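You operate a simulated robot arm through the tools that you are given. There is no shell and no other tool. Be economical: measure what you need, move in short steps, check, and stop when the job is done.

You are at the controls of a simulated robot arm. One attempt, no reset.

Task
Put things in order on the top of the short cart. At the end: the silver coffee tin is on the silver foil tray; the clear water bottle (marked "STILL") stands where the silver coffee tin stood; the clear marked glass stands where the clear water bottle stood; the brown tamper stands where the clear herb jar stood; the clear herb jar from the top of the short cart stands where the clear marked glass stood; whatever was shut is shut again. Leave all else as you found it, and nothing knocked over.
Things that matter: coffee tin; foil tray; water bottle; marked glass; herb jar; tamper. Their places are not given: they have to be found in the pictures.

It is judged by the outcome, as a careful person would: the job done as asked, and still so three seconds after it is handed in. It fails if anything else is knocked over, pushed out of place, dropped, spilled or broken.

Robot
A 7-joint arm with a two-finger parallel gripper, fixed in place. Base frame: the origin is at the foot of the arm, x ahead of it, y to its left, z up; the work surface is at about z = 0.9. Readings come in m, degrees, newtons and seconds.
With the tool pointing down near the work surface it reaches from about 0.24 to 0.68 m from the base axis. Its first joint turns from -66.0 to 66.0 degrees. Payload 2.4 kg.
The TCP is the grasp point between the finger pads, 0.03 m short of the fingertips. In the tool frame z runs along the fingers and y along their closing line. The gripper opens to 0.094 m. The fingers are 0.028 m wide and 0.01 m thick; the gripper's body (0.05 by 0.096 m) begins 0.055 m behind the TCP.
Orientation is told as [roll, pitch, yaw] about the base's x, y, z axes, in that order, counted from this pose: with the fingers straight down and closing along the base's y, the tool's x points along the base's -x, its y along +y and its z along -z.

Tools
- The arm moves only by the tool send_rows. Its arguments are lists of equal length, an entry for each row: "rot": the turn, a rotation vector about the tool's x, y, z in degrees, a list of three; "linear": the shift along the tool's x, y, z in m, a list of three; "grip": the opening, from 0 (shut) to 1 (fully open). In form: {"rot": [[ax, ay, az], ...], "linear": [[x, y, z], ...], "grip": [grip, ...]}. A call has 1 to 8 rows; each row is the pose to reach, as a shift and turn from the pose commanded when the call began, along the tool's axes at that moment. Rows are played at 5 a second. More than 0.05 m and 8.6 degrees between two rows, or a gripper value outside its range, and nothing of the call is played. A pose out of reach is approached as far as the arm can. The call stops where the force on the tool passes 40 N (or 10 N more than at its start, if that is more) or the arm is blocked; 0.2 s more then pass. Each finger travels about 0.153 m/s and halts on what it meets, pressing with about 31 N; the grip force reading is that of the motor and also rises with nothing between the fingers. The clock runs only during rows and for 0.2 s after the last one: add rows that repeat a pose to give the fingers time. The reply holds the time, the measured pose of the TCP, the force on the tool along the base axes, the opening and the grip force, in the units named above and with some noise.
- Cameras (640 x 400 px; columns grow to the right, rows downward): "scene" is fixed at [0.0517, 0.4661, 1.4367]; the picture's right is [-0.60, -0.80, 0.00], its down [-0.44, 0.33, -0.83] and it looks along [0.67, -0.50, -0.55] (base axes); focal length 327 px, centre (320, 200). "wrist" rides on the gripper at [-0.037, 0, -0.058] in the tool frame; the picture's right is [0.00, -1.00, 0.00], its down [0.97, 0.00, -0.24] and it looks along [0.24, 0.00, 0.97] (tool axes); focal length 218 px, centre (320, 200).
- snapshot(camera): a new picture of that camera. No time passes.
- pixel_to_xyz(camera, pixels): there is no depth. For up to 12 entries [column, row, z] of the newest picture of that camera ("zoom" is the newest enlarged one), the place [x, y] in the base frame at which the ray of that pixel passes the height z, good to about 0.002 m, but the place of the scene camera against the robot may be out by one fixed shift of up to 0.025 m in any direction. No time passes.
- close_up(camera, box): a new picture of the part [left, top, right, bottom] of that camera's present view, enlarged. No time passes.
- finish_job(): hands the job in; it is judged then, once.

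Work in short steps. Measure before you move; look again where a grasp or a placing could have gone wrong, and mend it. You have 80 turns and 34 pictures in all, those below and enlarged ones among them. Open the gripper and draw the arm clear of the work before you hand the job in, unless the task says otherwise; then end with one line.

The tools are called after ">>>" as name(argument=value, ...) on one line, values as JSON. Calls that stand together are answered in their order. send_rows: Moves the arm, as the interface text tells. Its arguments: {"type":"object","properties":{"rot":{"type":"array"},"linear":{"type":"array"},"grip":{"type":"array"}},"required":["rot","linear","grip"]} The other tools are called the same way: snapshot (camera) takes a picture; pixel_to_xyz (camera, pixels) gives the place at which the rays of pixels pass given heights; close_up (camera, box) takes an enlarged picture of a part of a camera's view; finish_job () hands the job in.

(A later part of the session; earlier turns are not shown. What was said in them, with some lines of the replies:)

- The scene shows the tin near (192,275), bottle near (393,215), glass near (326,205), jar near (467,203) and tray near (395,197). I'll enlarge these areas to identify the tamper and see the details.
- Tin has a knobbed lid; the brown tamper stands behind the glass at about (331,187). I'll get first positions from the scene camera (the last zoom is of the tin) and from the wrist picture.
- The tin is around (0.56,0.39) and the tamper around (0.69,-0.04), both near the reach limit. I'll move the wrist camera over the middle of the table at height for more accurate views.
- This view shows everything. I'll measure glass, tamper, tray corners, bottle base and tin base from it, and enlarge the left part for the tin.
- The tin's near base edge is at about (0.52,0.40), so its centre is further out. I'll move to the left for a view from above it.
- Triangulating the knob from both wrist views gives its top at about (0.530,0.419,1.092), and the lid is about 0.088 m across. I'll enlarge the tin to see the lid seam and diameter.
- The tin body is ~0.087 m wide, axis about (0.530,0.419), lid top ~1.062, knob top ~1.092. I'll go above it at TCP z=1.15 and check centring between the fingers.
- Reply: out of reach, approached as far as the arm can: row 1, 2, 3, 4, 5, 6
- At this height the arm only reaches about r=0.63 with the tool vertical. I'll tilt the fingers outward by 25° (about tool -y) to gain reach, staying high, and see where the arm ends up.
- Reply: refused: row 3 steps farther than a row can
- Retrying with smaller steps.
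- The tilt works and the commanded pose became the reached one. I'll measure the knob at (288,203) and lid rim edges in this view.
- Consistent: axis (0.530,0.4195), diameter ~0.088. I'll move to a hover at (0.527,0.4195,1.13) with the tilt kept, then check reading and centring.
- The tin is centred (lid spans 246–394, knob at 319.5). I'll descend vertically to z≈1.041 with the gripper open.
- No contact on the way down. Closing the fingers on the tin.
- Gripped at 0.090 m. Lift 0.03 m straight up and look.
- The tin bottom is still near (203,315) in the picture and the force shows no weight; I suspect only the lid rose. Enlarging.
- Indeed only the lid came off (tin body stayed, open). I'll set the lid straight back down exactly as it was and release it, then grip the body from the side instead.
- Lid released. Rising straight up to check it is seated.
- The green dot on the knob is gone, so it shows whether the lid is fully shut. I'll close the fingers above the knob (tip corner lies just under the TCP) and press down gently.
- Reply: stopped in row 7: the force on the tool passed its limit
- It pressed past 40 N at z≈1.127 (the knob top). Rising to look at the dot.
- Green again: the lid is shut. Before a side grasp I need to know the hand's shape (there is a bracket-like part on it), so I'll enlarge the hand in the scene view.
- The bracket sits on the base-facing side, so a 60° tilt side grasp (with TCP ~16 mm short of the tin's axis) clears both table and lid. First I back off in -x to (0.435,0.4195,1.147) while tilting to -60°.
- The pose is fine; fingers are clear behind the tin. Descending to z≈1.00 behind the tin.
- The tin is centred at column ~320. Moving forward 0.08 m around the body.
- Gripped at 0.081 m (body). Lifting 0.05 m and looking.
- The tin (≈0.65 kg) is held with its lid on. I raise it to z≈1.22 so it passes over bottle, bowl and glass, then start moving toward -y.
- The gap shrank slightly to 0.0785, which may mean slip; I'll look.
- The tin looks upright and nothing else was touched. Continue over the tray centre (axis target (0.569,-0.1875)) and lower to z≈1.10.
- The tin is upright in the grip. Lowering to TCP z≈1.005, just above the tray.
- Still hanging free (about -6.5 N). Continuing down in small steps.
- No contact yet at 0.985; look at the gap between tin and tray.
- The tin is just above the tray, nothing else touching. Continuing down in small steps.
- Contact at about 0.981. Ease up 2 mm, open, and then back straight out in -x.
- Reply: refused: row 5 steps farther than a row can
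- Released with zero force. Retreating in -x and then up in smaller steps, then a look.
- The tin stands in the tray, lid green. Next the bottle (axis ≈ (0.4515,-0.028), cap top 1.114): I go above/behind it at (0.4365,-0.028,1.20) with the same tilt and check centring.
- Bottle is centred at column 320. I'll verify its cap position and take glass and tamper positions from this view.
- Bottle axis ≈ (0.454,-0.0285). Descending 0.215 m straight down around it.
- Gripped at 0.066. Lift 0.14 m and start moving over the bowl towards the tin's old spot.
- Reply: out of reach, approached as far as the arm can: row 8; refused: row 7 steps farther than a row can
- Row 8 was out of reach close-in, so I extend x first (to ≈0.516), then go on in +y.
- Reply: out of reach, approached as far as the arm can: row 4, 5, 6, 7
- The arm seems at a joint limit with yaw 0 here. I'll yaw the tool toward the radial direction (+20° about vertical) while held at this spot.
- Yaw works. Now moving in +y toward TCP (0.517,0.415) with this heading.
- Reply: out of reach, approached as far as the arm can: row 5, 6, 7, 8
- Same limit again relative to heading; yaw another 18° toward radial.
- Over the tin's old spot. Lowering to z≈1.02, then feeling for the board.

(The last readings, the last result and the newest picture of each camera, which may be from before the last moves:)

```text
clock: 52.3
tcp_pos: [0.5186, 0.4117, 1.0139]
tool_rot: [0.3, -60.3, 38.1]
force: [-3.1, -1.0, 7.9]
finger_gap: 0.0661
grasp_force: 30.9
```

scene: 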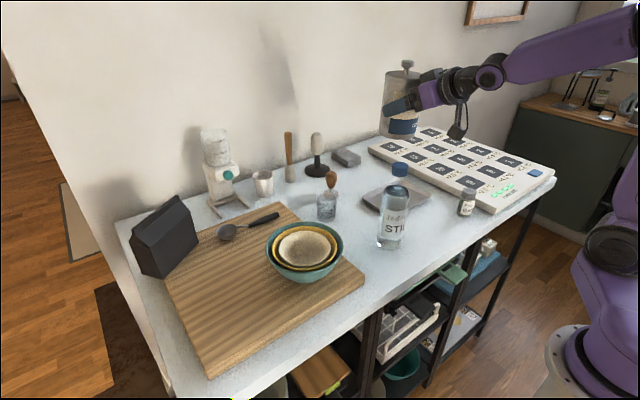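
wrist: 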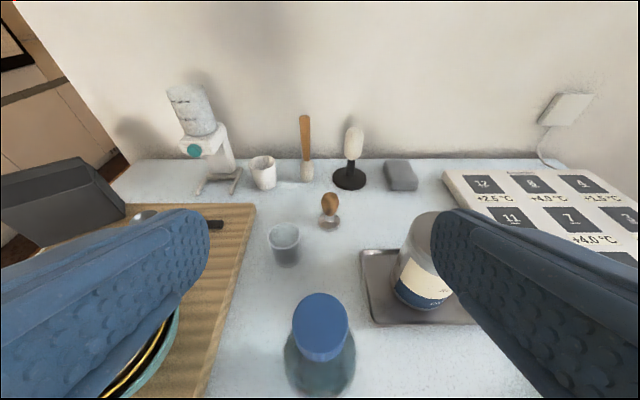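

Contact with the board at ≈1.014 (board top ≈0.928). Ease 1 mm, open, retreat backward, then rise.

>>> send_rows(rot=[[0, 0, 0], [0, 0, 0], [0, 0, 0], [0, 0, 0], [0, 0, 0]], linear=[[-0.0009, 0, -0.0005], [-0.0009, 0, -0.0005], [-0.0009, 0, -0.0005], [-0.0009, 0, -0.0005], [-0.0009, 0, -0.0005]], grip=[0.4, 0.75, 0.9, 1, 1])

>>> send_rows(rot=[[0, 0, 0], [0, 0, 0], [0, 0, 0], [0, 0, 0], [0, 0, 0], [0, 0, 0], [0, 0, 0], [0, 0, 0]], linear=[[0.0125, 0, -0.0217], [0.025, 0, -0.0433], [0.0375, 0, -0.065], [0.0495, 0, -0.0857], [0.0149, 0, -0.1057], [-0.0197, 0, -0.1257], [-0.0543, 0, -0.1457], [-0.0889, 0, -0.1657]], grip=[1, 1, 1, 1, 1, 1, 1, 1])

>>> snapshot(camera="scene")

```text
clock: 53.5
tcp_pos: [0.5182, 0.4121, 1.0153]
tool_rot: [0.4, -60.0, 37.9]
force: [0.4, -0.4, -0.7]
finger_gap: 0.0942
grasp_force: 0.1
```

```text
clock: 55.3
tcp_pos: [0.4403, 0.3478, 1.1761]
tool_rot: [0.2, -60.0, 38.0]
force: [-0.1, -0.1, 0.0]
finger_gap: 0.094
grasp_force: 0.1
out of reach, approached as far as the arm can: row 4
```

```text
6 pictures are left
```

scene: 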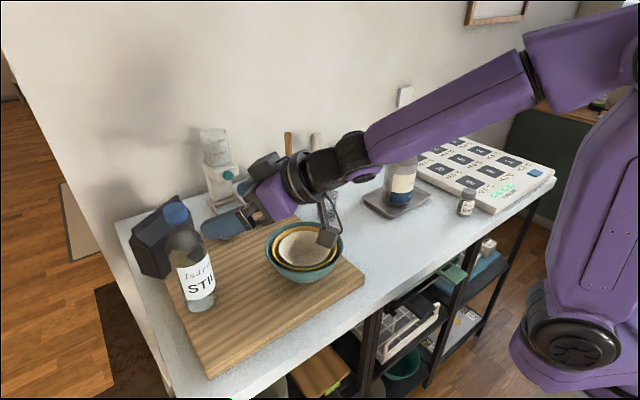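

The bottle stands at the tin's old place. Now straighten the tool to vertical (rotate +60° about tool y) while rising slightly.

>>> send_rows(rot=[[0, 7.5, 0], [0, 15, 0], [0, 22.5, 0], [0, 30, 0], [0, 37.5, 0], [0, 45, 0], [0, 52.5, 0], [0, 60, 0]], linear=[[-0.01, 0, -0.006], [-0.02, 0, -0.012], [-0.0346, 0, -0.02], [-0.0346, 0, -0.02], [-0.0346, 0, -0.02], [-0.0346, 0, -0.02], [-0.0346, 0, -0.02], [-0.0346, 0, -0.02]], grip=[1, 1, 1, 1, 1, 1, 1, 1])

```text
clock: 57.1
tcp_pos: [0.439, 0.3493, 1.2114]
tool_rot: [-15.7, -4.9, 39.8]
force: [-1.7, 2.1, -0.8]
finger_gap: 0.0941
grasp_force: 0.1
out of reach, approached as far as the arm can: row 1, 3, 4, 5, 6, 7, 8
```

The orientation got limited (roll -15.7°, pitch -4.9°, yaw 40°). I'll turn it to upright/yaw 0 while moving toward (0.52,0.05,1.22), away from that limit.

>>> send_rows(rot=[[-1.7, 1.3, 4.9], [-3.4, 2.5, 9.7], [-5.0, 3.8, 14.6], [-6.7, 5.1, 19.4], [-8.4, 6.3, 24.3], [-10.1, 7.6, 29.1], [-11.7, 8.8, 34], [-13.4, 10.1, 38.8]], linear=[[0.016, -0.0345, 0.0071], [0.032, -0.069, 0.0142], [0.048, -0.1035, 0.0213], [0.064, -0.138, 0.0284], [0.08, -0.1725, 0.0355], [0.096, -0.207, 0.0426], [0.112, -0.2415, 0.0497], [0.128, -0.276, 0.0568]], grip=[1, 1, 1, 1, 1, 1, 1, 1])

```text
clock: 58.9
tcp_pos: [0.5213, 0.0489, 1.2248]
tool_rot: [-13.1, -6.4, 0.4]
force: [0.4, 0.2, 0.9]
finger_gap: 0.0941
grasp_force: 0.1
out of reach, approached as far as the arm can: row 1, 3, 4, 5, 6, 7, 8
```

Position is right but a residual tilt remains; try correcting it here.

>>> send_rows(rot=[[-6, 3, 0], [-12, 6, 0], [-13.1, 6.4, -0.4], [-13.1, 6.4, -0.4]], linear=[[0, 0, 0], [0, 0, 0], [0, 0, 0], [0, 0, 0]], grip=[1, 1, 1, 1])

```text
clock: 59.9
tcp_pos: [0.5219, 0.0485, 1.2233]
tool_rot: [-13.1, -6.5, 0.7]
force: [0.8, -1.6, -0.6]
finger_gap: 0.094
grasp_force: 0.0
out of reach, approached as far as the arm can: row 1, 2, 3, 4
```

Still limited. I'll go toward the starting area (0.40,-0.13,1.22), where the joints had freedom, while straightening.

>>> send_rows(rot=[[0, 0, 0], [-2, 1, 0], [-5, 2.4, 0], [-8, 4, 0], [-11, 5.4, 0], [-13.1, 6.5, -0.5], [-13.1, 6.5, -0.5]], linear=[[0.02, -0.03, 0.0046], [0.04, -0.06, 0.0092], [0.061, -0.089, 0.0138], [0.081, -0.119, 0.0184], [0.101, -0.148, 0.023], [0.121, -0.178, 0.0276], [0.121, -0.178, 0.0276]], grip=[1, 1, 1, 1, 1, 1, 1])

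```text
clock: 61.5
tcp_pos: [0.3993, -0.1356, 1.2166]
tool_rot: [-15.9, -2.1, 0.8]
force: [0.0, 0.1, 0.0]
finger_gap: 0.0942
grasp_force: 0.1
out of reach, approached as far as the arm can: row 1, 2, 3, 4, 5, 6, 7
```

Need to see the arm's posture to understand the limit.

>>> snapshot(camera="scene")

```text
5 pictures are left
```

scene: 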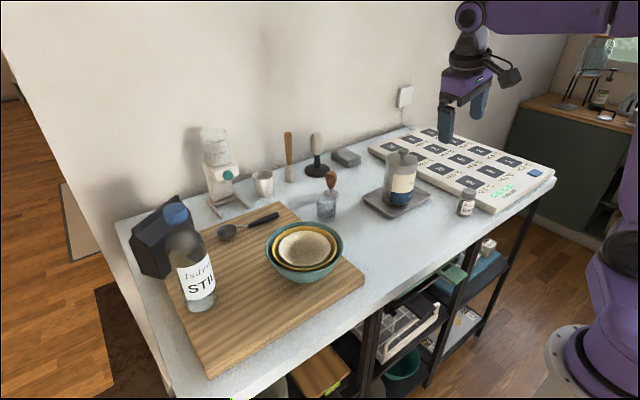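

Everything stands well. I test whether yawing the hand (+24°) together with the straightening frees the limit.

>>> send_rows(rot=[[0, 0, -8], [0, 0, -16], [0, 0, -24], [-5, 0, -24], [-10, 1, -24], [-15, 2, -24], [-15, 2, -24]], linear=[[0, 0, 0], [0, 0, 0], [0, 0, 0], [0, 0, 0], [0, 0, 0], [0, 0, 0], [0, 0, 0]], grip=[1, 1, 1, 1, 1, 1, 1])

```text
clock: 63.1
tcp_pos: [0.3466, -0.0379, 1.1603]
tool_rot: [-15.7, 1.9, 23.3]
force: [0.3, -0.9, 0.5]
finger_gap: 0.0941
grasp_force: 0.1
out of reach, approached as far as the arm can: row 1, 2, 3, 4, 5, 6, 7
```

That pushed it further off (position drifted), so yaw the other way: -40° in steps, with a small raise.

>>> send_rows(rot=[[0, 0, 8], [0, 0, 16], [0, 0, 24], [0, 0, 32], [0, 0, 40], [0, 0, 44], [0, 0, 44]], linear=[[-0.01, -0.01, -0.01], [-0.03, -0.03, -0.02], [-0.05, -0.05, -0.03], [-0.07, -0.07, -0.04], [-0.08, -0.08, -0.05], [-0.08, -0.08, -0.05], [-0.08, -0.08, -0.05]], grip=[1, 1, 1, 1, 1, 1, 1])

```text
clock: 64.7
tcp_pos: [0.4503, -0.0615, 1.23]
tool_rot: [-13.1, -9.5, -19.5]
force: [0.1, -0.4, -0.3]
finger_gap: 0.0939
grasp_force: 0.0
```

Full reach again. Now straighten roll/pitch at this yaw.

>>> send_rows(rot=[[-5, 3.6, 0], [-10, 7.2, -0.5], [-13.1, 9.5, -1], [-13.1, 9.5, -1]], linear=[[0, 0, 0], [0, 0, 0], [0, 0, 0], [0, 0, 0]], grip=[1, 1, 1, 1])

```text
clock: 65.7
tcp_pos: [0.4502, -0.0613, 1.2303]
tool_rot: [-13.0, -9.6, -19.4]
force: [-0.2, 1.0, 0.2]
finger_gap: 0.0941
grasp_force: 0.0
out of reach, approached as far as the arm can: row 1, 2, 3, 4
```

The limit persists for straightening. I'll go through the tilted posture (pitch -60°, yaw -20°), which had joint freedom earlier, to unwind it.

>>> send_rows(rot=[[-1.7, -7.2, 0.8], [-3.5, -14.4, 1.7], [-5.2, -21.5, 2.5], [-7, -28.7, 3.3], [-8.7, -35.9, 4.1], [-10.5, -43.1, 5], [-12.2, -50.3, 5.8], [-12.2, -50.3, 5.8]], linear=[[0, 0, 0], [0, 0, 0], [0, 0, 0], [0, 0, 0], [0, 0, 0], [0, 0, 0], [0, 0, 0], [0, 0, 0]], grip=[1, 1, 1, 1, 1, 1, 1, 1])

```text
clock: 67.5
tcp_pos: [0.4489, -0.0624, 1.2307]
tool_rot: [0.2, -60.2, -19.5]
force: [0.5, 0.5, 0.0]
finger_gap: 0.0941
grasp_force: 0.1
```

Freedom regained. Now move to -y (0.50,-0.20,1.25) and yaw back to 0 before straightening.

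>>> send_rows(rot=[[-4.2, 0, -2.4], [-8.4, 0, -4.9], [-12.7, 0, -7.3], [-16.9, 0, -9.75], [-16.9, 0, -9.75]], linear=[[-0.016, -0.029, 0.018], [-0.032, -0.058, 0.0356], [-0.048, -0.0865, 0.0535], [-0.0643, -0.1153, 0.0713], [-0.0643, -0.1153, 0.0713]], grip=[1, 1, 1, 1, 1])

>>> send_rows(rot=[[0, 7.5, 0], [0, 15, 0], [0, 22.5, 0], [0, 30, 0], [0, 37.5, 0], [0, 45, 0], [0, 52.5, 0], [0, 60, 0]], linear=[[0, 0, 0], [0, 0, 0], [0, 0, 0], [0, 0, 0], [0, 0, 0], [0, 0, 0], [0, 0, 0], [0, 0, 0]], grip=[1, 1, 1, 1, 1, 1, 1, 1])

```text
clock: 68.7
tcp_pos: [0.5095, -0.165, 1.2372]
tool_rot: [-4.8, -65.3, -0.6]
force: [0.2, -0.2, 0.4]
finger_gap: 0.0942
grasp_force: 0.0
out of reach, approached as far as the arm can: row 3, 4
```

```text
clock: 70.5
tcp_pos: [0.4797, -0.1283, 1.2221]
tool_rot: [-15.3, -9.6, 1.4]
force: [0.7, -0.7, -0.5]
finger_gap: 0.0941
grasp_force: 0.0
out of reach, approached as far as the arm can: row 1, 2, 3, 4, 5, 6, 7, 8
```

Two joints appear limited because the elbow has swung out. Extending the arm nearly straight should bring the elbow back in: reach out to x≈0.63 at this safe height, then straighten.

>>> send_rows(rot=[[0, 0, 0], [0, 0, 0], [0, 0, 0], [0, 0, 0], [-5, 3, 0], [-10, 6, 0], [-15.3, 9.6, 0], [-15.3, 9.6, 0]], linear=[[-0.037, 0.009, 0.004], [-0.074, 0.018, 0.008], [-0.111, 0.027, 0.012], [-0.1485, 0.0355, 0.0162], [-0.1485, 0.0355, 0.0162], [-0.1485, 0.0355, 0.0162], [-0.1485, 0.0355, 0.0162], [-0.1485, 0.0355, 0.0162]], grip=[1, 1, 1, 1, 1, 1, 1, 1])

```text
clock: 72.3
tcp_pos: [0.5807, -0.0638, 1.2009]
tool_rot: [-14.1, -7.3, -0.8]
force: [-0.5, -0.1, 0.0]
finger_gap: 0.0939
grasp_force: 0.0
out of reach, approached as far as the arm can: row 1, 2, 3, 4, 5, 6, 7, 8
```

Still blocked. Negative yaw earlier was fully reachable, and the objects are round, so I try yawing to about -50° at a comfortable radius, then straightening there.

>>> send_rows(rot=[[0, 0, 8], [0, 0, 16], [0, 0, 24], [0, 0, 32], [0, 0, 40], [0, 0, 48], [0, 0, 48]], linear=[[0.015, 0, 0], [0.03, 0, 0], [0.045, 0, 0], [0.06, 0, 0], [0.075, 0, 0], [0.08, 0, 0], [0.08, 0, 0]], grip=[1, 1, 1, 1, 1, 1, 1])

>>> send_rows(rot=[[-4, 3, 0], [-8, 6, 0], [-12, 9, 0], [-12, 9, 0]], linear=[[0, 0, 0], [0, 0, 0], [0, 0, 0], [0, 0, 0]], grip=[1, 1, 1, 1])

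```text
clock: 73.9
tcp_pos: [0.5007, -0.0622, 1.1881]
tool_rot: [-4.1, -15.8, -49.4]
force: [0.3, -0.4, -0.2]
finger_gap: 0.094
grasp_force: 0.0
```

```text
clock: 74.9
tcp_pos: [0.5008, -0.0623, 1.1884]
tool_rot: [-4.1, -15.8, -49.1]
force: [-0.6, 0.0, -1.2]
finger_gap: 0.0941
grasp_force: 0.0
out of reach, approached as far as the arm can: row 1, 2, 3, 4
```

My last correction used the wrong axis mix for this yaw. I now go lower over the free spot (0.45,-0.03,1.05) and correct properly (roll +4°, pitch +15.8°).

>>> send_rows(rot=[[0, 0, 0], [0, 0, 0], [0, 0, 0], [0, 0, 0], [-1.4, 5.3, 0], [-2.8, 10.6, 0], [-4.1, 15.8, 0], [-4.1, 15.8, 0]], linear=[[0.023, -0.0024, 0.03], [0.0457, -0.0049, 0.06], [0.0686, -0.0073, 0.0904], [0.0914, -0.0097, 0.1206], [0.0914, -0.0097, 0.1206], [0.0914, -0.0097, 0.1206], [0.0914, -0.0097, 0.1206], [0.0914, -0.0097, 0.1206]], grip=[1, 1, 1, 1, 1, 1, 1, 1])

```text
clock: 76.7
tcp_pos: [0.4495, -0.0315, 1.0494]
tool_rot: [-3.3, -13.2, -49.3]
force: [-0.3, 0.4, -0.6]
finger_gap: 0.094
grasp_force: 0.1
out of reach, approached as far as the arm can: row 6, 7, 8
```

A modest tilt is fine for grasping as long as the closing line is level (roll 0). I set roll 0, pitch -20°, yaw -30° here.

>>> send_rows(rot=[[-2.9, -2.4, -6.1], [-5.9, -4.9, -12.3], [-8.8, -7.3, -18.4], [-8.8, -7.3, -18.4]], linear=[[0, 0, 0], [0, 0, 0], [0, 0, 0], [0, 0, 0]], grip=[1, 1, 1, 1])

```text
clock: 77.7
tcp_pos: [0.4508, -0.0336, 1.0476]
tool_rot: [-0.1, -20.0, -29.8]
force: [-0.4, -0.7, -0.1]
finger_gap: 0.0939
grasp_force: 0.0
```

Now move over the glass at (0.628,0.032), z≈1.05 (tips stay above the 0.98 rim) and look.

>>> send_rows(rot=[[0, 0, 0], [0, 0, 0], [0, 0, 0], [0, 0, 0], [0, 0, 0], [0, 0, 0]], linear=[[-0.0229, 0.029, 0.0079], [-0.0458, 0.058, 0.0158], [-0.0686, 0.0869, 0.0237], [-0.0915, 0.1159, 0.0316], [-0.1144, 0.1449, 0.0395], [-0.1144, 0.1449, 0.0395]], grip=[1, 1, 1, 1, 1, 1])

>>> snapshot(camera="wrist")

```text
clock: 79.1
tcp_pos: [0.6267, 0.0331, 1.0503]
tool_rot: [-0.2, -19.9, -29.9]
force: [0.2, 0.1, -0.1]
finger_gap: 0.0938
grasp_force: 0.0
```

```text
4 pictures are left
```

wrist: 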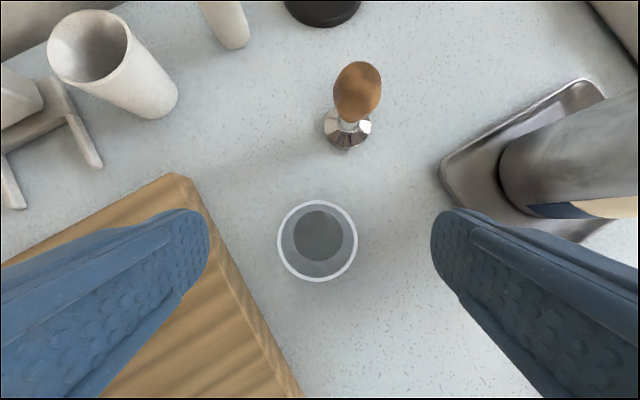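

>>> pixel_to_xyz(camera="wrist", pixels=[[317, 241, 0.979], [320, 234, 0.905], [277, 241, 0.979], [358, 241, 0.979], [347, 131, 0.905], [358, 90, 0.98], [358, 90, 0.96], [323, 131, 0.91], [372, 131, 0.91], [347, 117, 0.93]])

```text
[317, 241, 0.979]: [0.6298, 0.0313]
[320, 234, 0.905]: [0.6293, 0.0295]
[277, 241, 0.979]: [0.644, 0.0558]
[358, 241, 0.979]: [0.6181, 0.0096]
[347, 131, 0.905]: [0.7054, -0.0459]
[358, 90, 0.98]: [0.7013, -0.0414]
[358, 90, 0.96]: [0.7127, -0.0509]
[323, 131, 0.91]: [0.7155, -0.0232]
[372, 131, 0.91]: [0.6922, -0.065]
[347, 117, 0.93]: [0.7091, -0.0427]
```

Glass axis (0.6295,0.0305), rim at 0.979; tamper axis ≈ (0.707,-0.046). Descend to z≈0.946 around the glass and close.

>>> send_rows(rot=[[0, 0, 0], [0, 0, 0], [0, 0, 0], [0, 0, 0], [0, 0, 0]], linear=[[0.0085, -0.0007, 0.026], [0.017, -0.0007, 0.052], [0.0255, -0.0007, 0.077], [0.033, -0.0007, 0.0987], [0.033, -0.0007, 0.0987]], grip=[1, 1, 1, 1, 1])

>>> send_rows(rot=[[0, 0, 0], [0, 0, 0], [0, 0, 0], [0, 0, 0]], linear=[[0, 0, 0], [0, 0, 0], [0, 0, 0], [0, 0, 0]], grip=[0.75, 0.5, 0.4, 0.4])

```text
clock: 80.3
tcp_pos: [0.6293, 0.0331, 0.9449]
tool_rot: [0.0, -19.9, -30.0]
force: [-0.4, 0.0, -0.4]
finger_gap: 0.0939
grasp_force: 0.1
```

```text
clock: 81.3
tcp_pos: [0.6288, 0.0319, 0.9447]
tool_rot: [-0.1, -20.0, -29.9]
force: [1.6, 0.7, 0.1]
finger_gap: 0.0552
grasp_force: 30.6
```

Glass gripped (0.055). Lift 0.08 m and carry slowly to the bottle's old spot (0.454,-0.028).

>>> send_rows(rot=[[0, 0, 0], [0, 0, 0], [0, 0, 0], [0, 0, 0], [0, 0, 0], [0, 0, 0], [0, 0, 0], [0, 0, 0]], linear=[[-0.009, 0, -0.025], [-0.018, 0, -0.05], [-0.0274, 0, -0.0752], [-0.004, -0.028, -0.0836], [0.0186, -0.056, -0.0919], [0.0416, -0.084, -0.1003], [0.0646, -0.1118, -0.1086], [0.0875, -0.1397, -0.117]], grip=[0.4, 0.4, 0.4, 0.4, 0.4, 0.4, 0.4, 0.4])

```text
clock: 83.1
tcp_pos: [0.4509, -0.0292, 1.0252]
tool_rot: [-0.1, -19.9, -29.7]
force: [0.4, -0.1, -1.1]
finger_gap: 0.0556
grasp_force: 30.7
```

Lower to ~1 mm above the table, then feel for contact.

>>> send_rows(rot=[[0, 0, 0], [0, 0, 0], [0, 0, 0], [0, 0, 0], [0, 0, 0]], linear=[[0.008, 0.001, 0.025], [0.016, 0.001, 0.05], [0.0215, 0.001, 0.065], [0.025, 0.001, 0.0737], [0.025, 0.001, 0.0737]], grip=[0.4, 0.4, 0.4, 0.4, 0.4])

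>>> send_rows(rot=[[0, 0, 0], [0, 0, 0], [0, 0, 0]], linear=[[0.0003, 0, 0.0009], [0.0005, 0, 0.0014], [0.0005, 0, 0.0014]], grip=[0.4, 0.4, 0.4])

```text
clock: 84.3
tcp_pos: [0.4551, -0.0279, 0.949]
tool_rot: [-0.2, -19.9, -30.0]
force: [0.5, -0.2, -0.1]
finger_gap: 0.0556
grasp_force: 30.6
```

```text
clock: 85.1
tcp_pos: [0.4554, -0.0282, 0.9462]
tool_rot: [-0.1, -20.0, -29.9]
force: [-0.3, -0.6, -1.9]
finger_gap: 0.0552
grasp_force: 30.7
```

>>> send_rows(rot=[[0, 0, 0], [0, 0, 0], [0, 0, 0], [0, 0, 0], [0, 0, 0], [0, 0, 0]], linear=[[0.0005, 0, 0.0013], [0.0005, 0, 0.0013], [0.0005, 0, 0.0013], [0.0005, 0, 0.0013], [0.0005, 0, 0.0013], [0.0005, 0, 0.0013]], grip=[0.4, 0.4, 0.65, 0.8, 1, 1])

>>> send_rows(rot=[[0, 0, 0], [0, 0, 0], [0, 0, 0], [0, 0, 0], [0, 0, 0]], linear=[[-0.0068, 0, -0.0188], [-0.017, 0, -0.047], [-0.0274, 0, -0.0752], [-0.0376, 0, -0.1034], [-0.0376, 0, -0.1034]], grip=[1, 1, 1, 1, 1])

```text
clock: 86.5
tcp_pos: [0.4561, -0.0284, 0.9441]
tool_rot: [-0.1, -19.9, -29.9]
force: [0.3, 0.9, 1.5]
finger_gap: 0.0939
grasp_force: 0.0
```

```text
clock: 87.7
tcp_pos: [0.4558, -0.0279, 1.0539]
tool_rot: [-0.1, -19.9, -29.9]
force: [-0.4, 0.2, 0.3]
finger_gap: 0.0939
grasp_force: 0.0
```

Glass released and arm clear. Now move over the jar (≈(0.41,-0.283)) at z≈1.07 with the fingers partly closed, and look.

>>> send_rows(rot=[[0, 0, 0], [0, 0, 0], [0, 0, 0], [0, 0, 0], [0, 0, 0], [0, 0, 0], [0, 0, 0]], linear=[[-0.0138, -0.0411, 0.0022], [-0.0276, -0.0822, 0.0044], [-0.0415, -0.1234, 0.0066], [-0.0553, -0.1645, 0.0087], [-0.0691, -0.2056, 0.0109], [-0.0829, -0.2467, 0.0131], [-0.0829, -0.2467, 0.0131]], grip=[1, 1, 1, 0.9, 0.8, 0.75, 0.75])

>>> snapshot(camera="wrist")

```text
clock: 89.3
tcp_pos: [0.4065, -0.2583, 1.0474]
tool_rot: [-2.9, -21.5, -29.9]
force: [-0.6, -0.1, 0.5]
finger_gap: 0.0706
grasp_force: 0.1
out of reach, approached as far as the arm can: row 4, 5, 6, 7
```

```text
3 pictures are left
```

wrist: 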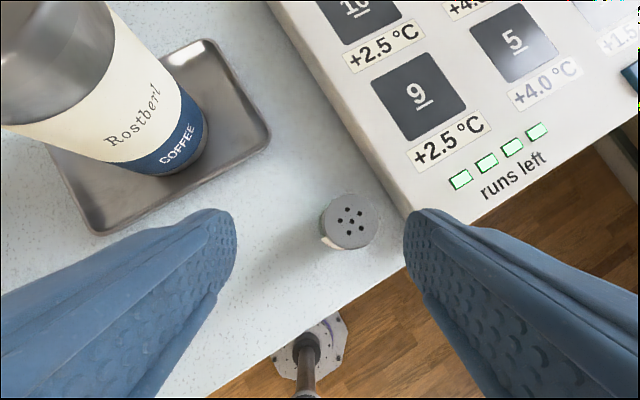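

Near a limit again (roll -2.9°); more negative yaw will free it. First measure the jar lid at (350,222).

>>> pixel_to_xyz(camera="wrist", pixels=[[351, 221, 0.98], [351, 221, 0.97], [330, 236, 0.9], [322, 221, 0.97], [379, 221, 0.97], [405, 213, 0.92], [404, 264, 0.9], [345, 245, 0.9]])

>>> send_rows(rot=[[2, 0, 7.8], [4.2, 0, 15.7], [5.6, 1, 23.5], [5.6, 1.5, 23.5]], linear=[[0, 0, 0], [0, 0, 0], [0, 0, 0], [0, 0, 0]], grip=[0.75, 0.75, 0.75, 0.75])

```text
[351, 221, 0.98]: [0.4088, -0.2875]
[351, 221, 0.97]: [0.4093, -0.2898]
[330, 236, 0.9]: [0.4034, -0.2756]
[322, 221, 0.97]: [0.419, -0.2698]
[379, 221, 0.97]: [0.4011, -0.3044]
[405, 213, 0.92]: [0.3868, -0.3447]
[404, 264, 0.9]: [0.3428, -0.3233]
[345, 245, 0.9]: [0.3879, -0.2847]
```

```text
clock: 90.3
tcp_pos: [0.4058, -0.2571, 1.0458]
tool_rot: [0.7, -20.4, -55.2]
force: [0.6, -0.3, 0.5]
finger_gap: 0.0703
grasp_force: 0.1
```

Jar axis ≈ (0.4095,-0.288), lid 0.037 wide. Shift over it at this yaw (-55°).

>>> send_rows(rot=[[-0.7, 0, 0], [-0.7, 0.3, 0], [-0.7, 0.3, 0]], linear=[[-0.013, -0.0073, 0.0047], [-0.0259, -0.0146, 0.0094], [-0.0259, -0.0146, 0.0094]], grip=[0.68, 0.68, 0.68])

>>> close_up(camera="wrist", box=[200, 130, 440, 280])

```text
clock: 91.1
tcp_pos: [0.4087, -0.2889, 1.0443]
tool_rot: [1.3, -20.2, -55.1]
force: [-0.6, 0.0, 0.1]
finger_gap: 0.064
grasp_force: 0.1
```

```text
2.67 times, centred on (320, 205) of wrist
```

zoom: 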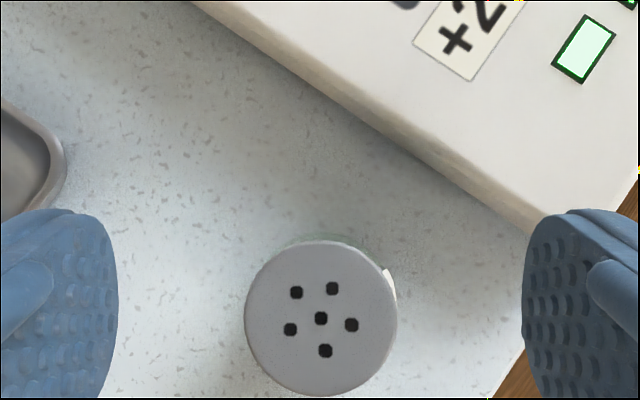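

Jar is centred (lid at column 320). Descend to z≈0.94 and close.

>>> send_rows(rot=[[0.6, 0, 0], [1.2, 0, 0], [1.3, 0, 0], [1.3, 0, 0], [1.3, 0, 0]], linear=[[0.009, 0, 0.025], [0.018, 0, 0.05], [0.027, 0, 0.075], [0.0359, 0, 0.0985], [0.0359, 0, 0.0985]], grip=[0.68, 0.68, 0.68, 0.68, 0.68])

>>> send_rows(rot=[[0, 0, 0], [0, 0, 0], [0, 0, 0], [0, 0, 0]], linear=[[0, 0, 0], [0, 0, 0], [0, 0, 0], [0, 0, 0]], grip=[0.5, 0.3, 0.2, 0.2])

```text
clock: 92.3
tcp_pos: [0.4115, -0.288, 0.9426]
tool_rot: [0.0, -20.1, -55.0]
force: [0.0, -0.5, -0.4]
finger_gap: 0.0641
grasp_force: 0.0
```

```text
clock: 93.3
tcp_pos: [0.4113, -0.2878, 0.9424]
tool_rot: [0.1, -20.2, -55.1]
force: [0.3, 0.2, -0.3]
finger_gap: 0.0404
grasp_force: 31.0
```

Jar gripped (0.040). Lift 0.12 m, then go along +y behind the tin with yaw returning to -30°.

>>> send_rows(rot=[[0, 0, 0], [0, 0, 0], [0, 0, 0], [0, 0, 0]], linear=[[-0.0103, 0, -0.0282], [-0.0239, 0, -0.0658], [-0.041, 0, -0.1128], [-0.041, 0, -0.1128]], grip=[0.2, 0.2, 0.2, 0.2])

>>> send_rows(rot=[[0, 0, 0], [0, 0, 0], [-1.4, 0, -3.9], [-2.8, 0, -7.8], [-4.3, 0, -11.7], [-5.7, 0, -15.7], [-7.1, 0, -19.6], [-8.5, 0, -23.5]], linear=[[0.0287, 0.0258, -0.0104], [0.0573, 0.0515, -0.0208], [0.086, 0.0773, -0.0313], [0.1147, 0.1031, -0.0417], [0.1434, 0.1289, -0.0521], [0.172, 0.1546, -0.0625], [0.2007, 0.1804, -0.073], [0.2294, 0.2062, -0.0834]], grip=[0.2, 0.2, 0.2, 0.2, 0.2, 0.2, 0.2, 0.2])

```text
clock: 94.3
tcp_pos: [0.4098, -0.2893, 1.0607]
tool_rot: [0.0, -20.1, -55.0]
force: [-0.1, -0.3, -0.8]
finger_gap: 0.0407
grasp_force: 30.9
```

```text
clock: 96.1
tcp_pos: [0.4404, 0.0322, 1.061]
tool_rot: [-0.2, -20.1, -30.0]
force: [0.2, 0.2, -0.4]
finger_gap: 0.0408
grasp_force: 30.8
```

>>> send_rows(rot=[[0, 0, 0], [0, 0, 0], [0, 0, 0], [0, 0, 0], [0, 0, 0], [0, 0, 0], [0, 0, 0], [0, 0, 0]], linear=[[-0.0311, 0.0187, 0.0113], [-0.0622, 0.0374, 0.0226], [-0.0934, 0.0562, 0.034], [-0.1245, 0.0749, 0.0453], [-0.1556, 0.0936, 0.0566], [-0.1419, 0.0936, 0.0942], [-0.1283, 0.0936, 0.1318], [-0.1175, 0.0936, 0.1614]], grip=[0.2, 0.2, 0.2, 0.2, 0.2, 0.2, 0.2, 0.2])

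>>> send_rows(rot=[[0, 0, 0], [0, 0, 0], [0, 0, 0]], linear=[[0.0009, 0, 0.0024], [0.0016, 0, 0.0045], [0.0016, 0, 0.0045]], grip=[0.2, 0.2, 0.2])

```text
clock: 97.9
tcp_pos: [0.6318, 0.0286, 0.9505]
tool_rot: [-0.1, -20.1, -30.1]
force: [0.0, 0.0, -0.3]
finger_gap: 0.0407
grasp_force: 31.2
```

```text
clock: 98.7
tcp_pos: [0.6313, 0.0293, 0.9458]
tool_rot: [0.0, -20.1, -30.2]
force: [-0.3, 0.3, -0.2]
finger_gap: 0.0405
grasp_force: 31.0
```

>>> send_rows(rot=[[0, 0, 0], [0, 0, 0], [0, 0, 0], [0, 0, 0], [0, 0, 0], [0, 0, 0]], linear=[[0.0005, 0, 0.0014], [0.0012, 0, 0.0033], [0.0012, 0, 0.0033], [0.0012, 0, 0.0033], [0.0012, 0, 0.0033], [0.0012, 0, 0.0033]], grip=[0.2, 0.2, 0.2, 0.5, 0.7, 0.7])

>>> send_rows(rot=[[0, 0, 0], [0, 0, 0], [0, 0, 0], [0, 0, 0]], linear=[[-0.0068, 0, -0.0188], [-0.0205, 0, -0.0564], [-0.0376, 0, -0.1034], [-0.0376, 0, -0.1034]], grip=[0.7, 0.7, 0.7, 0.7])

```text
clock: 100.1
tcp_pos: [0.6309, 0.0287, 0.9419]
tool_rot: [0.0, -20.1, -30.1]
force: [0.1, 1.1, -0.4]
finger_gap: 0.0655
grasp_force: 0.2
```

```text
clock: 101.1
tcp_pos: [0.6312, 0.0296, 1.0519]
tool_rot: [-0.1, -20.1, -30.1]
force: [-0.4, -0.2, -0.5]
finger_gap: 0.0661
grasp_force: 0.1
```

Jar placed. For the far tamper (axis ≈ (0.707,-0.0455), handle ≈ z 0.93–0.972) I increase the tilt to -35° and hover above it for a check.

>>> send_rows(rot=[[0, -5, 0], [0, -10, 0], [0, -15, 0], [0, -15, 0], [0, -15, 0]], linear=[[-0.024, -0.007, 0.0067], [-0.049, -0.0137, 0.0135], [-0.0733, -0.0205, 0.0203], [-0.0977, -0.0273, 0.027], [-0.0977, -0.0273, 0.027]], grip=[0.7, 0.7, 0.7, 0.7, 0.7])

>>> snapshot(camera="wrist")

```text
clock: 102.3
tcp_pos: [0.7054, -0.0467, 1.0608]
tool_rot: [-0.2, -35.0, -30.0]
force: [0.4, -0.3, 0.9]
finger_gap: 0.0659
grasp_force: 0.0
```

```text
1 pictures are left
```

wrist: 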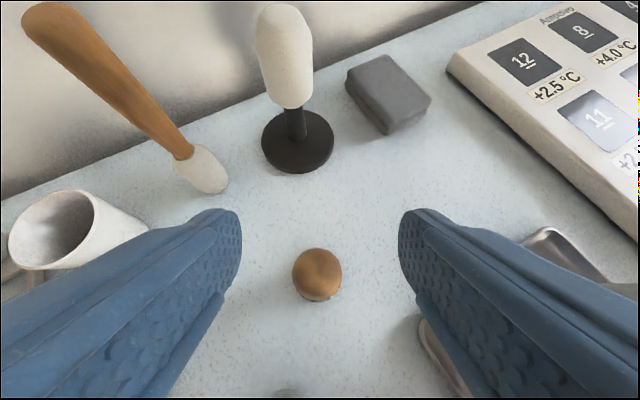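

>>> pixel_to_xyz(camera="wrist", pixels=[[317, 272, 0.97], [317, 274, 0.955], [292, 274, 0.955], [342, 274, 0.955]])

```text
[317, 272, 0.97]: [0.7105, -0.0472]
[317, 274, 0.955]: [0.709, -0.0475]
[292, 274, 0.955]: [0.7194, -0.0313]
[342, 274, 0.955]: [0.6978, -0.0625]
```

Handle axis (0.7095,-0.0473), ~0.034 wide, centred. Descend to z≈0.953 and close.

>>> send_rows(rot=[[0, 0, 0], [0, 0, 0], [0, 0, 0], [0, 0, 0], [0, 0, 0]], linear=[[0.0165, 0.0006, 0.0257], [0.033, 0.0006, 0.0507], [0.0495, 0.0006, 0.075], [0.0598, 0.0006, 0.09], [0.0598, 0.0006, 0.09]], grip=[0.7, 0.7, 0.7, 0.7, 0.7])

>>> send_rows(rot=[[0, 0, 0], [0, 0, 0], [0, 0, 0], [0, 0, 0]], linear=[[0, 0, 0], [0, 0, 0], [0, 0, 0], [0, 0, 0]], grip=[0.5, 0.3, 0.15, 0.15])

```text
clock: 103.5
tcp_pos: [0.707, -0.0455, 0.9539]
tool_rot: [-0.1, -35.2, -30.0]
force: [-0.4, 0.0, 0.4]
finger_gap: 0.0657
grasp_force: 0.1
```

```text
clock: 104.5
tcp_pos: [0.7068, -0.0461, 0.9538]
tool_rot: [-0.1, -35.1, -30.0]
force: [0.9, 0.6, 1.0]
finger_gap: 0.0362
grasp_force: 31.1
5 turns are left
```

Tamper gripped. Few turns remain, so I lift it, bring it back behind the tin, and carry it along -y to above the jar's old spot in consecutive calls.

>>> send_rows(rot=[[0, 0, 0], [0, 0, 0], [0, 0, 0], [0, 0, 0]], linear=[[-0.0172, 0, -0.0246], [-0.0402, 0, -0.0573], [-0.0689, 0, -0.0983], [-0.0689, 0, -0.0983]], grip=[0.15, 0.15, 0.15, 0.15])

>>> send_rows(rot=[[0, 0, 0], [0, 0, 0], [0, 0, 0], [0, 0, 0], [0, 0, 0], [0, 0, 0], [0, 0, 0], [0, 0, 0]], linear=[[0.0286, -0.0159, -0.02], [0.0571, -0.0317, -0.0401], [0.0857, -0.0476, -0.0601], [0.1143, -0.0634, -0.0801], [0.1429, -0.0793, -0.1001], [0.1714, -0.0951, -0.1202], [0.2, -0.111, -0.1402], [0.2, -0.111, -0.1402]], grip=[0.15, 0.15, 0.15, 0.15, 0.15, 0.15, 0.15, 0.15])

>>> send_rows(rot=[[3.6, 0, 5.1], [7.2, 0, 10.2], [10.8, 0, 15.4], [14.35, 0, 20.5], [14.35, 0, 20.5], [14.35, 0, 20.5], [14.35, 0, 20.5], [14.35, 0, 20.5]], linear=[[-0.005, -0.014, 0.0034], [-0.011, -0.032, 0.0078], [-0.0215, -0.0615, 0.0151], [-0.0344, -0.0984, 0.0241], [-0.0473, -0.1352, 0.0332], [-0.0602, -0.1721, 0.0422], [-0.0731, -0.209, 0.0513], [-0.086, -0.2459, 0.0603]], grip=[0.15, 0.15, 0.15, 0.15, 0.15, 0.15, 0.15, 0.15])

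```text
clock: 105.5
tcp_pos: [0.7065, -0.046, 1.0732]
tool_rot: [-0.2, -35.1, -30.0]
force: [-0.2, 0.4, -4.1]
finger_gap: 0.0364
grasp_force: 31.0
```

```text
clock: 107.3
tcp_pos: [0.4401, -0.018, 1.0736]
tool_rot: [-0.2, -35.1, -30.1]
force: [0.3, 0.2, -4.8]
finger_gap: 0.0362
grasp_force: 31.0
```

```text
clock: 109.1
tcp_pos: [0.4069, -0.2865, 1.0737]
tool_rot: [-0.2, -35.2, -55.0]
force: [0.0, 0.9, -5.1]
finger_gap: 0.0362
grasp_force: 30.8
4 turns are left
```

At the jar's old spot. Lower to just above the table, then a final small step to contact.

>>> send_rows(rot=[[0, 0, 0], [0, 0, 0], [0, 0, 0], [0, 0, 0], [0, 0, 0], [0, 0, 0]], linear=[[0.019, 0, 0.027], [0.038, 0, 0.054], [0.052, 0.001, 0.0742], [0.061, 0.001, 0.087], [0.0664, 0.001, 0.0948], [0.0664, 0.001, 0.0948]], grip=[0.15, 0.15, 0.15, 0.15, 0.15, 0.15])

>>> send_rows(rot=[[0, 0, 0], [0, 0, 0], [0, 0, 0], [0, 0, 0]], linear=[[0.0009, 0, 0.0012], [0.0017, 0, 0.0024], [0.0023, 0, 0.0033], [0.0023, 0, 0.0033]], grip=[0.15, 0.15, 0.15, 0.15])

```text
clock: 110.5
tcp_pos: [0.4088, -0.2852, 0.9573]
tool_rot: [-0.1, -35.1, -55.2]
force: [-0.8, 0.4, -5.6]
finger_gap: 0.036
grasp_force: 31.0
```

```text
clock: 111.5
tcp_pos: [0.4086, -0.2842, 0.9532]
tool_rot: [0.1, -35.2, -55.0]
force: [-0.6, 1.6, 2.6]
finger_gap: 0.0367
grasp_force: 30.7
3 turns are left
```

The force turned from -5 to +2.6 N: it is standing. Open, then rise straight up and look with the last picture.

>>> send_rows(rot=[[0, 0, 0], [0, 0, 0], [0, 0, 0], [0, 0, 0]], linear=[[0, 0, 0], [0, 0, 0], [0, 0, 0], [0, 0, 0]], grip=[0.4, 0.55, 0.65, 0.65])

>>> send_rows(rot=[[0, 0, 0], [0, 0, 0], [0, 0, 0], [0, 0, 0], [0, 0, 0], [0, 0, 0], [0, 0, 0]], linear=[[-0.0115, 0, -0.0164], [-0.0287, 0, -0.041], [-0.0517, 0, -0.0737], [-0.0746, 0, -0.1065], [-0.0976, 0, -0.1392], [-0.1206, 0, -0.172], [-0.1206, 0, -0.172]], grip=[0.65, 0.65, 0.65, 0.8, 1, 1, 1])

>>> snapshot(camera="scene")

```text
clock: 112.5
tcp_pos: [0.4084, -0.2853, 0.9533]
tool_rot: [-0.1, -35.1, -55.1]
force: [-0.5, -0.3, 0.2]
finger_gap: 0.0609
grasp_force: 0.1
```

```text
clock: 114.1
tcp_pos: [0.407, -0.2857, 1.1638]
tool_rot: [-0.1, -35.1, -55.1]
force: [0.6, -0.4, 0.3]
finger_gap: 0.0939
grasp_force: 0.1
```

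```text
0 pictures are left
2 turns are left
```

scene: 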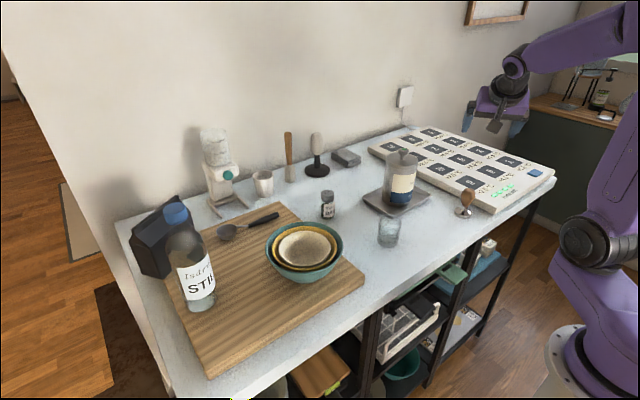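

The last picture shows the tin in the tray (400,180), the bottle at the tin's old spot (193,270), and the glass at the bottle's (389,232). The jar is at the glass's spot (328,203) and the tamper at the jar's (466,203). All of them are standing, and the open gripper is clear, so I hand the job in.

>>> finish_job()

```text
The job is handed in.
```

The job is handed in: the coffee tin is on the foil tray with its lid shut, and the bottle, glass, jar and tamper each stand in their new places. The lid came off on my first grip; I pressed it back on until its green dot showed again. Nothing was knocked over in the last picture.
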